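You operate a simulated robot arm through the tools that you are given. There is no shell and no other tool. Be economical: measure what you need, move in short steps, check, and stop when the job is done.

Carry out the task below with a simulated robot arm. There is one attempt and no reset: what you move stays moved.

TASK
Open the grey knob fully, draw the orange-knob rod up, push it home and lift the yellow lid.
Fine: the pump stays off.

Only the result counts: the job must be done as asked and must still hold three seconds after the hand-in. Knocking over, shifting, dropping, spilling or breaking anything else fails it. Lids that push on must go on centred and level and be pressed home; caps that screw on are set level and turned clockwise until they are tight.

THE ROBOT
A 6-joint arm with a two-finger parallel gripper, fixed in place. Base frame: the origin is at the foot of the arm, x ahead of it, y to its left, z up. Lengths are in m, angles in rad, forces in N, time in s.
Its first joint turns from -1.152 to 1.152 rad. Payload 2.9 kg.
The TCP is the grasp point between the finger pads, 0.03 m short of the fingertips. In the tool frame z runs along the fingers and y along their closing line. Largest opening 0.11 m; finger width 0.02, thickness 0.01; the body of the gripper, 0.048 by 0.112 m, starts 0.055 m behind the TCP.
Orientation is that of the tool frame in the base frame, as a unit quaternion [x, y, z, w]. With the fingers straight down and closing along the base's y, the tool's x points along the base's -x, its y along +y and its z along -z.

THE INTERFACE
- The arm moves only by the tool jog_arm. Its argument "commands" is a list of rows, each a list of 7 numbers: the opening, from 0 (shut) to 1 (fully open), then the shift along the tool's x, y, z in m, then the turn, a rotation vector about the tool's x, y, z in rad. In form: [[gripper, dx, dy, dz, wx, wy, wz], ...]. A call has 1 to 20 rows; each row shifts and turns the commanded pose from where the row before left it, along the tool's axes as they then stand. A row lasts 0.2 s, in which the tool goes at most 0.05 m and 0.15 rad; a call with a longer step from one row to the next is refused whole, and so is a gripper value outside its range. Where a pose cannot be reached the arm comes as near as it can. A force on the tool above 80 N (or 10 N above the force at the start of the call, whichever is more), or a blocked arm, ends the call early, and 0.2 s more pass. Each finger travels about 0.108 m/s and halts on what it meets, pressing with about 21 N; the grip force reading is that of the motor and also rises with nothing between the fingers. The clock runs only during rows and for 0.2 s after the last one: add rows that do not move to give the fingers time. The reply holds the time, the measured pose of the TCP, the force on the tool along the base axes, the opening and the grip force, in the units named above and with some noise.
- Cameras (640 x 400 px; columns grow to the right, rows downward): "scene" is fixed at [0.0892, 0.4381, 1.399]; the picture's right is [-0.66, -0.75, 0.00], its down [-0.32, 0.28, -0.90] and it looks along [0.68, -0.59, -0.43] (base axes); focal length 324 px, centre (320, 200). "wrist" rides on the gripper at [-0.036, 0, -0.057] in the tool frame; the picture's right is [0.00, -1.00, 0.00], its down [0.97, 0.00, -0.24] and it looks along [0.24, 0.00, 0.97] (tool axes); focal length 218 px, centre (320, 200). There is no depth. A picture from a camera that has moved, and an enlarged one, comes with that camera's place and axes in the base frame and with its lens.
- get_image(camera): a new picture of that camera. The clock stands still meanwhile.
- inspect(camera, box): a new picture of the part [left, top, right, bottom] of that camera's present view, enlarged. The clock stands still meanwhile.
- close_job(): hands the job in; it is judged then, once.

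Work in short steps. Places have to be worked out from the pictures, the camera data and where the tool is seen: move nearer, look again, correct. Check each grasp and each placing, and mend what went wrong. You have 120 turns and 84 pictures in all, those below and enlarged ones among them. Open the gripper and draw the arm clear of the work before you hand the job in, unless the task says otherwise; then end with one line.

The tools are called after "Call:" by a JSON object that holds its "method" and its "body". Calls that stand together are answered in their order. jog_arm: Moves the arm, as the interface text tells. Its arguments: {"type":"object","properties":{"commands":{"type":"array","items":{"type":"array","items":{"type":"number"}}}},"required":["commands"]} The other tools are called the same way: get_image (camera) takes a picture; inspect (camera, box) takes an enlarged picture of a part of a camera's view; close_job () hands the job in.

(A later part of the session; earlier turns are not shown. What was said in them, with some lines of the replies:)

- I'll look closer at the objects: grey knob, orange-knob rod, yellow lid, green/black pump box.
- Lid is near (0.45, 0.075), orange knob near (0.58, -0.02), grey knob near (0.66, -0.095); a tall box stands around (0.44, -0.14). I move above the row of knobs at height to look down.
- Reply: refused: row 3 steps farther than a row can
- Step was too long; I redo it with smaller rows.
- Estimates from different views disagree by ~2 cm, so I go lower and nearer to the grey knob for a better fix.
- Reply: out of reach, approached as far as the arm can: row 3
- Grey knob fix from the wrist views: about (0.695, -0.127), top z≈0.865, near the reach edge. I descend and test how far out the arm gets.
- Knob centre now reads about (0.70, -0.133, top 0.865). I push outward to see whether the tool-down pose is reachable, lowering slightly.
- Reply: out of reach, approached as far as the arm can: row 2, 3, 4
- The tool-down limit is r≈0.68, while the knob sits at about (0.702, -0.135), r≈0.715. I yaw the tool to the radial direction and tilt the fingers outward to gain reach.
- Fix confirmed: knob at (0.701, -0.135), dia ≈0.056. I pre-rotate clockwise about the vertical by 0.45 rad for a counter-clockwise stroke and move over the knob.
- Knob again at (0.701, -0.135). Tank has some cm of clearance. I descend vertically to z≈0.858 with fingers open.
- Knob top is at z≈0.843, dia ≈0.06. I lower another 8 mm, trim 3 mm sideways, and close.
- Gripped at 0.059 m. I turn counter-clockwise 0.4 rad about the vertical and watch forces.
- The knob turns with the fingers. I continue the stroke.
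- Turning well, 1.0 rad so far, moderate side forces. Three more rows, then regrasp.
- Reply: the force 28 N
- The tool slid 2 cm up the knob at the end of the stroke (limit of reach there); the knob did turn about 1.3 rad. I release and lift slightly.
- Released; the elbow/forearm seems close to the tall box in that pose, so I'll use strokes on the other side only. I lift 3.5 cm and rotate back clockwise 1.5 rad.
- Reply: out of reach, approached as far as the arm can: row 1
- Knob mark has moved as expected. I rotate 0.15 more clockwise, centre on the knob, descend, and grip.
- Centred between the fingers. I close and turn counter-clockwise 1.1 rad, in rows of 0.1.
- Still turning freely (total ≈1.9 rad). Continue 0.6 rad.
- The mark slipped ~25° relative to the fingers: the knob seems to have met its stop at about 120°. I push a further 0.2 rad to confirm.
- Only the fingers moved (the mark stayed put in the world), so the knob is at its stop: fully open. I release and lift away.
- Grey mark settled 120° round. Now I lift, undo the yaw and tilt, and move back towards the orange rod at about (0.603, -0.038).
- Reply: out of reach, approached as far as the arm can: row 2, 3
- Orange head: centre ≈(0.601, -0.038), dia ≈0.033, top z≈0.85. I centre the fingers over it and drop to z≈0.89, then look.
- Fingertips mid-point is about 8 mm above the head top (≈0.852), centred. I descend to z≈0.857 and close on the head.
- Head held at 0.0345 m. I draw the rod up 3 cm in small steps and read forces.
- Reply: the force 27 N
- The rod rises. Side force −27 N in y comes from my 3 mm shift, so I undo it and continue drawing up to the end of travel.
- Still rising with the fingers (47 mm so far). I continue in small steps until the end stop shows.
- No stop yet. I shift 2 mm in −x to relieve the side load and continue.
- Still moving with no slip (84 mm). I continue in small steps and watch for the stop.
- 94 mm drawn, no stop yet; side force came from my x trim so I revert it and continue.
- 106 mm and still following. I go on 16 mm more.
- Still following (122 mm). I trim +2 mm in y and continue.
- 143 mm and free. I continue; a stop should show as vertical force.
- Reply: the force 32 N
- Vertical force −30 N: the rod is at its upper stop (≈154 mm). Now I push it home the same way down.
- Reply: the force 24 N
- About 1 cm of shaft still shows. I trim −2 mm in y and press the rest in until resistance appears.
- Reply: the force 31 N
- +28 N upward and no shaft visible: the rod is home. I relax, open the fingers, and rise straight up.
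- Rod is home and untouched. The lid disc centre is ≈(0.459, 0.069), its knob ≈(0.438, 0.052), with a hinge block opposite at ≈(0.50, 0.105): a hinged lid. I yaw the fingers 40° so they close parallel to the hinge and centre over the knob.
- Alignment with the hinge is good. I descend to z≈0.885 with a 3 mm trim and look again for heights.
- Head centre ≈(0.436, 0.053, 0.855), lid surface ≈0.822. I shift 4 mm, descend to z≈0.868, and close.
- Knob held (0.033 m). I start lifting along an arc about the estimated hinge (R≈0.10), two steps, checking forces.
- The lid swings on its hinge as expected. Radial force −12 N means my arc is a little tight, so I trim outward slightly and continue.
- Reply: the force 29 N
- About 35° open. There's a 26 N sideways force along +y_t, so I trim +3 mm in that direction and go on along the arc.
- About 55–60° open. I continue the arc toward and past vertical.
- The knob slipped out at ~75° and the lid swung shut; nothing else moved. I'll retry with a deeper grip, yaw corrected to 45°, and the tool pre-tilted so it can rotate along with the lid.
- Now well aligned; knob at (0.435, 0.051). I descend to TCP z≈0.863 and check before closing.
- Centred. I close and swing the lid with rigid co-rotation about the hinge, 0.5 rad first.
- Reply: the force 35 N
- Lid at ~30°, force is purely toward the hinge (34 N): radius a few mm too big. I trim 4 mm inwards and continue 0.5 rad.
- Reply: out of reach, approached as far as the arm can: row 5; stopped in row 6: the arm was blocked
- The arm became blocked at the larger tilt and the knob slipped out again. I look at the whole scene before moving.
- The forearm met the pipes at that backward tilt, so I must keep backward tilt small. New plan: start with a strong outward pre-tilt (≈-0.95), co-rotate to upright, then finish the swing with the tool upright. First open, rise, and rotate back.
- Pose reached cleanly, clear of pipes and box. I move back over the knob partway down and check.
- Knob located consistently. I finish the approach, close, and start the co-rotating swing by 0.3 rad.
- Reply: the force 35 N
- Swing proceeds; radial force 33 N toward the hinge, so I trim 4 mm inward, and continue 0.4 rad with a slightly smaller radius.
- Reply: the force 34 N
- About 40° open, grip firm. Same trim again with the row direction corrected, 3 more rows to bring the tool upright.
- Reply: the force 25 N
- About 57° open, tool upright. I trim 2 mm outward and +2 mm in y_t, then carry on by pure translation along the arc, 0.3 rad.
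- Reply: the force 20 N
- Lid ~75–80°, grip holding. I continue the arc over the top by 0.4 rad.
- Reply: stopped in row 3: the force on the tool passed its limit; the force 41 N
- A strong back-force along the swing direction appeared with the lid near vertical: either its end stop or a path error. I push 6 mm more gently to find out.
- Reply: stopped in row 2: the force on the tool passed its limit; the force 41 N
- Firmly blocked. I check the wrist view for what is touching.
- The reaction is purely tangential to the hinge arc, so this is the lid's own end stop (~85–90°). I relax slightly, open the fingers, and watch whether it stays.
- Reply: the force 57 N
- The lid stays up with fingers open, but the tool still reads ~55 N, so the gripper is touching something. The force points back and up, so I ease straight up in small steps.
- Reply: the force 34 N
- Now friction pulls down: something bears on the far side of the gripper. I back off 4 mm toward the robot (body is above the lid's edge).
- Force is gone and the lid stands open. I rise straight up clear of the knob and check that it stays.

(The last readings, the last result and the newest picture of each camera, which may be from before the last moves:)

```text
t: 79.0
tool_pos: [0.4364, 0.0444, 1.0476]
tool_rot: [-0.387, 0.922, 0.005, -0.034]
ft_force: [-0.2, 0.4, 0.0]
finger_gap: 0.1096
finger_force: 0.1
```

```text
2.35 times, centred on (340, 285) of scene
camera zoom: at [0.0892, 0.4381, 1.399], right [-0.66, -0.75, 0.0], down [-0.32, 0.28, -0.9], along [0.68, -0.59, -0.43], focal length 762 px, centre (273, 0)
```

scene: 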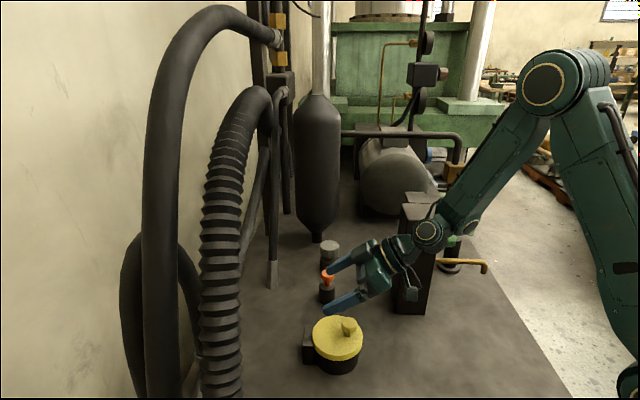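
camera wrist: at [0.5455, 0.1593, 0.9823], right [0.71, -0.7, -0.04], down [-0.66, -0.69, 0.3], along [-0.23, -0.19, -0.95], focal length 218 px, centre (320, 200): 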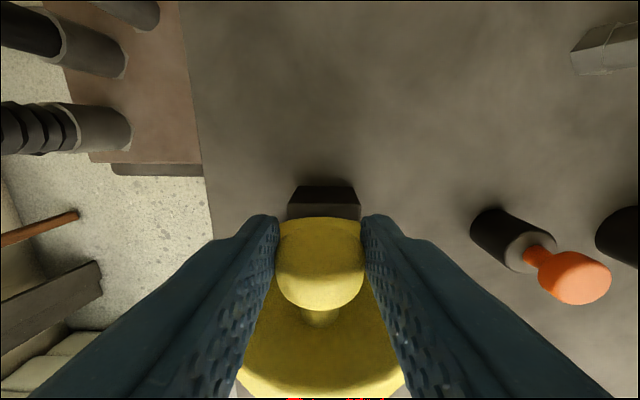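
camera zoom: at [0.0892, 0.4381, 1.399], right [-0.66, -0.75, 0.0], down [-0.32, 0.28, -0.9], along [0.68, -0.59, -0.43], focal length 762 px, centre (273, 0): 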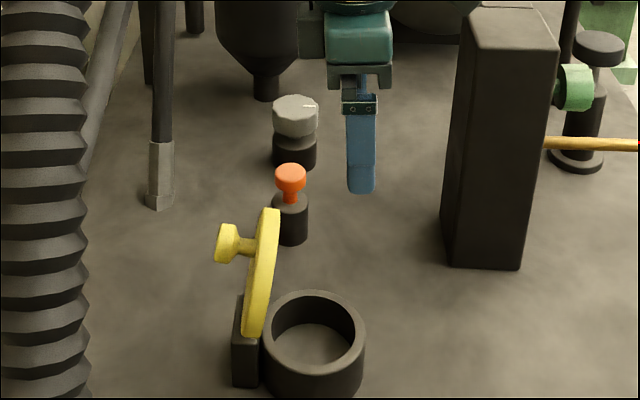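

The lid stays up on its own at ~80–85°. The earlier block may have been the wrist on a pipe rather than the lid's stop, so I'll check by gently pushing the lid from the robot side with closed fingers; first close and descend in front of it.

Call:
{"method": "jog_arm", "body": {"commands": [[0, 0, 0, 0, 0, 0, 0], [0, 0, 0, 0, 0, 0, 0], [0, 0, 0, 0, 0, 0, 0], [0, 0.002, 0.005, 0.03, 0, 0, 0], [0, 0.002, 0, 0.03, 0, 0, 0], [0, 0.002, 0, 0.03, 0, 0, 0], [0, 0, 0, 0, 0, 0, 0]]}}

Call:
{"method": "inspect", "body": {"camera": "scene", "box": [250, 200, 430, 370]}}

```text
t: 80.6
tool_pos: [0.4224, 0.0428, 0.9572]
tool_rot: [-0.387, 0.922, 0.006, -0.033]
ft_force: [0.0, -0.3, -0.5]
finger_gap: 0.0
finger_force: 20.6
```

```text
2.35 times, centred on (340, 285) of scene
camera zoom: at [0.0892, 0.4381, 1.399], right [-0.66, -0.75, 0.0], down [-0.32, 0.28, -0.9], along [0.68, -0.59, -0.43], focal length 762 px, centre (273, 0)
```

zoom: 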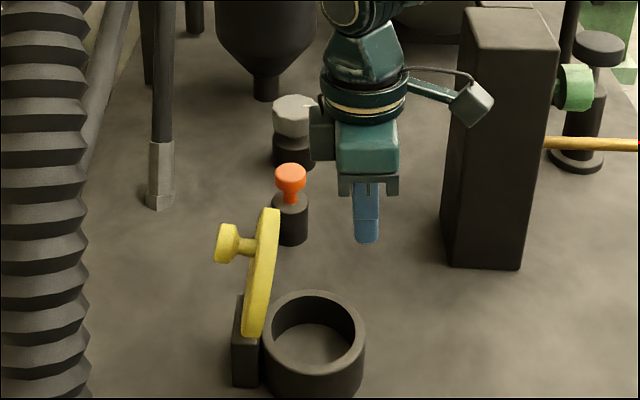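

Fingertips are ~7.5 cm from the lid at its upper part. I approach 6.5 cm, then creep 12 mm.

Call:
{"method": "jog_arm", "body": {"commands": [[0, -0.03, 0, 0, 0, 0, 0], [0, -0.025, 0, 0, 0, 0, 0], [0, -0.01, 0, 0, 0, 0, 0], [0, -0.004, 0, 0, 0, 0, 0], [0, -0.004, 0, 0, 0, 0, 0], [0, -0.004, 0, 0, 0, 0, 0]]}}

```text
t: 82.0
tool_pos: [0.4765, 0.0976, 0.9552]
tool_rot: [-0.386, 0.922, 0.006, -0.034]
ft_force: [-0.2, 0.7, -0.7]
finger_gap: 0.0002
finger_force: 20.8
```

No contact force yet. Creep another 10 mm.

Call:
{"method": "jog_arm", "body": {"commands": [[0, -0.0035, 0, 0, 0, 0, 0], [0, -0.0035, 0, 0, 0, 0, 0], [0, -0.003, 0, 0, 0, 0, 0]]}}

Call:
{"method": "inspect", "body": {"camera": "scene", "box": [250, 200, 430, 370]}}

```text
t: 82.8
tool_pos: [0.4835, 0.1058, 0.9558]
tool_rot: [-0.386, 0.922, 0.006, -0.034]
ft_force: [0.0, 0.1, 0.2]
finger_gap: 0.0
finger_force: 20.8
```

```text
2.35 times, centred on (340, 285) of scene
camera zoom: at [0.0892, 0.4381, 1.399], right [-0.66, -0.75, 0.0], down [-0.32, 0.28, -0.9], along [0.68, -0.59, -0.43], focal length 762 px, centre (273, 0)
```

zoom: 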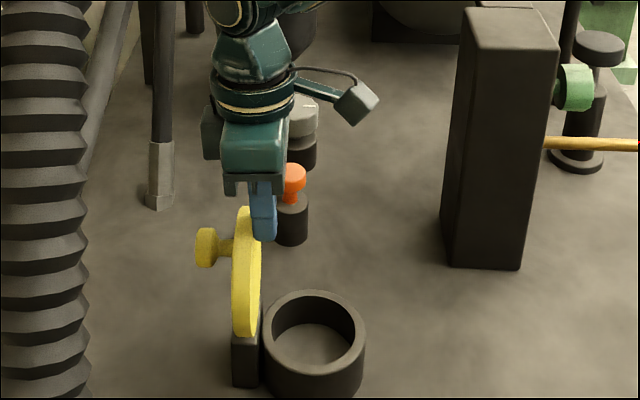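

The lid moved easily to about 90°, so it wasn't at its stop (friction hinge). I push on 16 mm, watching force.

Call:
{"method": "jog_arm", "body": {"commands": [[0, -0.004, 0, 0, 0, 0, 0], [0, -0.004, 0, 0, 0, 0, 0], [0, -0.004, 0, 0, 0, 0, 0], [0, -0.004, 0, 0, 0, 0, 0]]}}

Call:
{"method": "inspect", "body": {"camera": "scene", "box": [250, 200, 430, 370]}}

```text
t: 83.8
tool_pos: [0.4939, 0.1169, 0.955]
tool_rot: [-0.386, 0.922, 0.006, -0.034]
ft_force: [0.1, 0.2, 0.8]
finger_gap: 0.0
finger_force: 20.7
```

```text
2.35 times, centred on (340, 285) of scene
camera zoom: at [0.0892, 0.4381, 1.399], right [-0.66, -0.75, 0.0], down [-0.32, 0.28, -0.9], along [0.68, -0.59, -0.43], focal length 762 px, centre (273, 0)
```

zoom: 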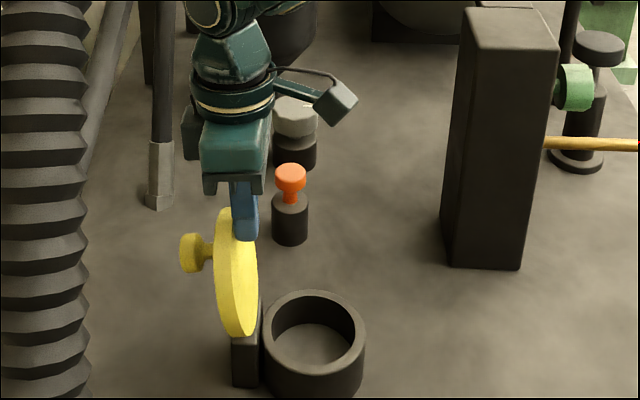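

Now ~100°, past vertical. A little further to find the stop, with force watch.

Call:
{"method": "jog_arm", "body": {"commands": [[0, -0.004, 0, 0, 0, 0, 0], [0, -0.004, 0, 0, 0, 0, 0], [0, -0.004, 0, 0, 0, 0, 0]]}}

```text
t: 84.6
tool_pos: [0.5017, 0.124, 0.9528]
tool_rot: [-0.385, 0.922, 0.006, -0.036]
ft_force: [-9.6, -8.6, 8.0]
finger_gap: 0.0
finger_force: 20.9
```

Resistance of 13 N: end of travel. I back off toward the robot and rise well clear.

Call:
{"method": "jog_arm", "body": {"commands": [[0, 0.02, 0, 0, 0, 0, 0], [0, 0.03, 0, 0, 0, 0, 0], [0, 0.03, 0, 0, 0, 0, 0], [0.5, 0, 0, -0.04, 0, 0, 0], [1, 0, 0, -0.04, 0, 0, 0], [1, 0, 0, -0.04, 0, 0, 0], [1, 0, 0, -0.04, 0, 0, 0], [1, 0.03, 0, 0, 0, 0, 0], [1, 0.03, 0, 0, 0, 0, 0], [1, 0, 0, 0, 0, 0, 0]]}}

Call:
{"method": "get_image", "body": {"camera": "scene"}}

Call:
{"method": "inspect", "body": {"camera": "scene", "box": [250, 200, 430, 370]}}

```text
t: 86.8
tool_pos: [0.4163, 0.0266, 1.1197]
tool_rot: [-0.386, 0.922, 0.005, -0.035]
ft_force: [0.8, -0.2, 0.4]
finger_gap: 0.1102
finger_force: 0.1
```

```text
3 pictures are left
```

scene: 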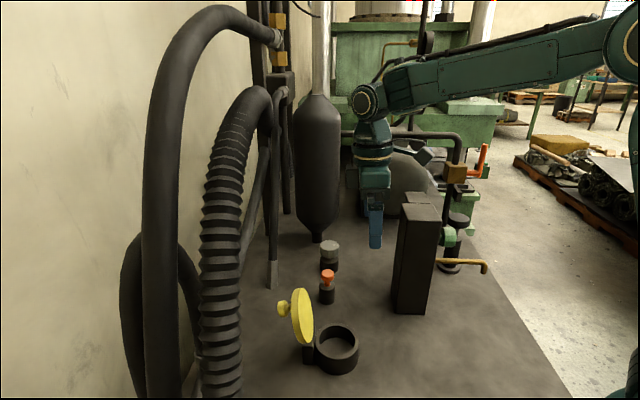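

```text
2.35 times, centred on (340, 285) of scene
camera zoom: at [0.0892, 0.4381, 1.399], right [-0.66, -0.75, 0.0], down [-0.32, 0.28, -0.9], along [0.68, -0.59, -0.43], focal length 762 px, centre (273, 0)
```

zoom: 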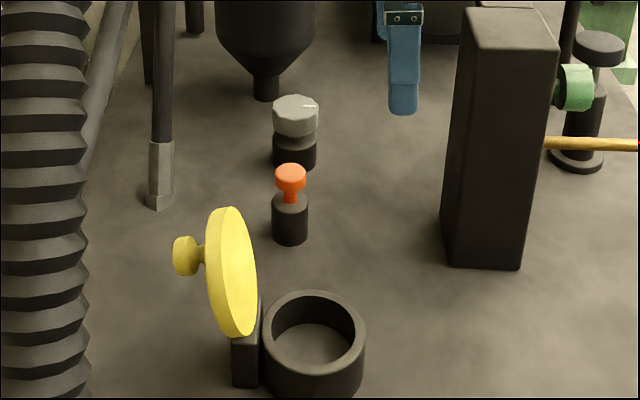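

The lid stands open past vertical, the rod is home, the grey knob is at its open stop, and everything else looks untouched with the arm clear, so I hand in.

Call:
{"method": "close_job", "body": {}}

```text
The job is handed in.
```

I opened the grey knob to its stop (about 120°), drew the orange-knob rod up to its upper stop and pushed it home, and left the yellow lid standing open past vertical. The lid slipped from the grip and fell shut twice before that, and the arm touched the pipes. In the last pictures nothing else appears shifted, and I did not touch the pump.
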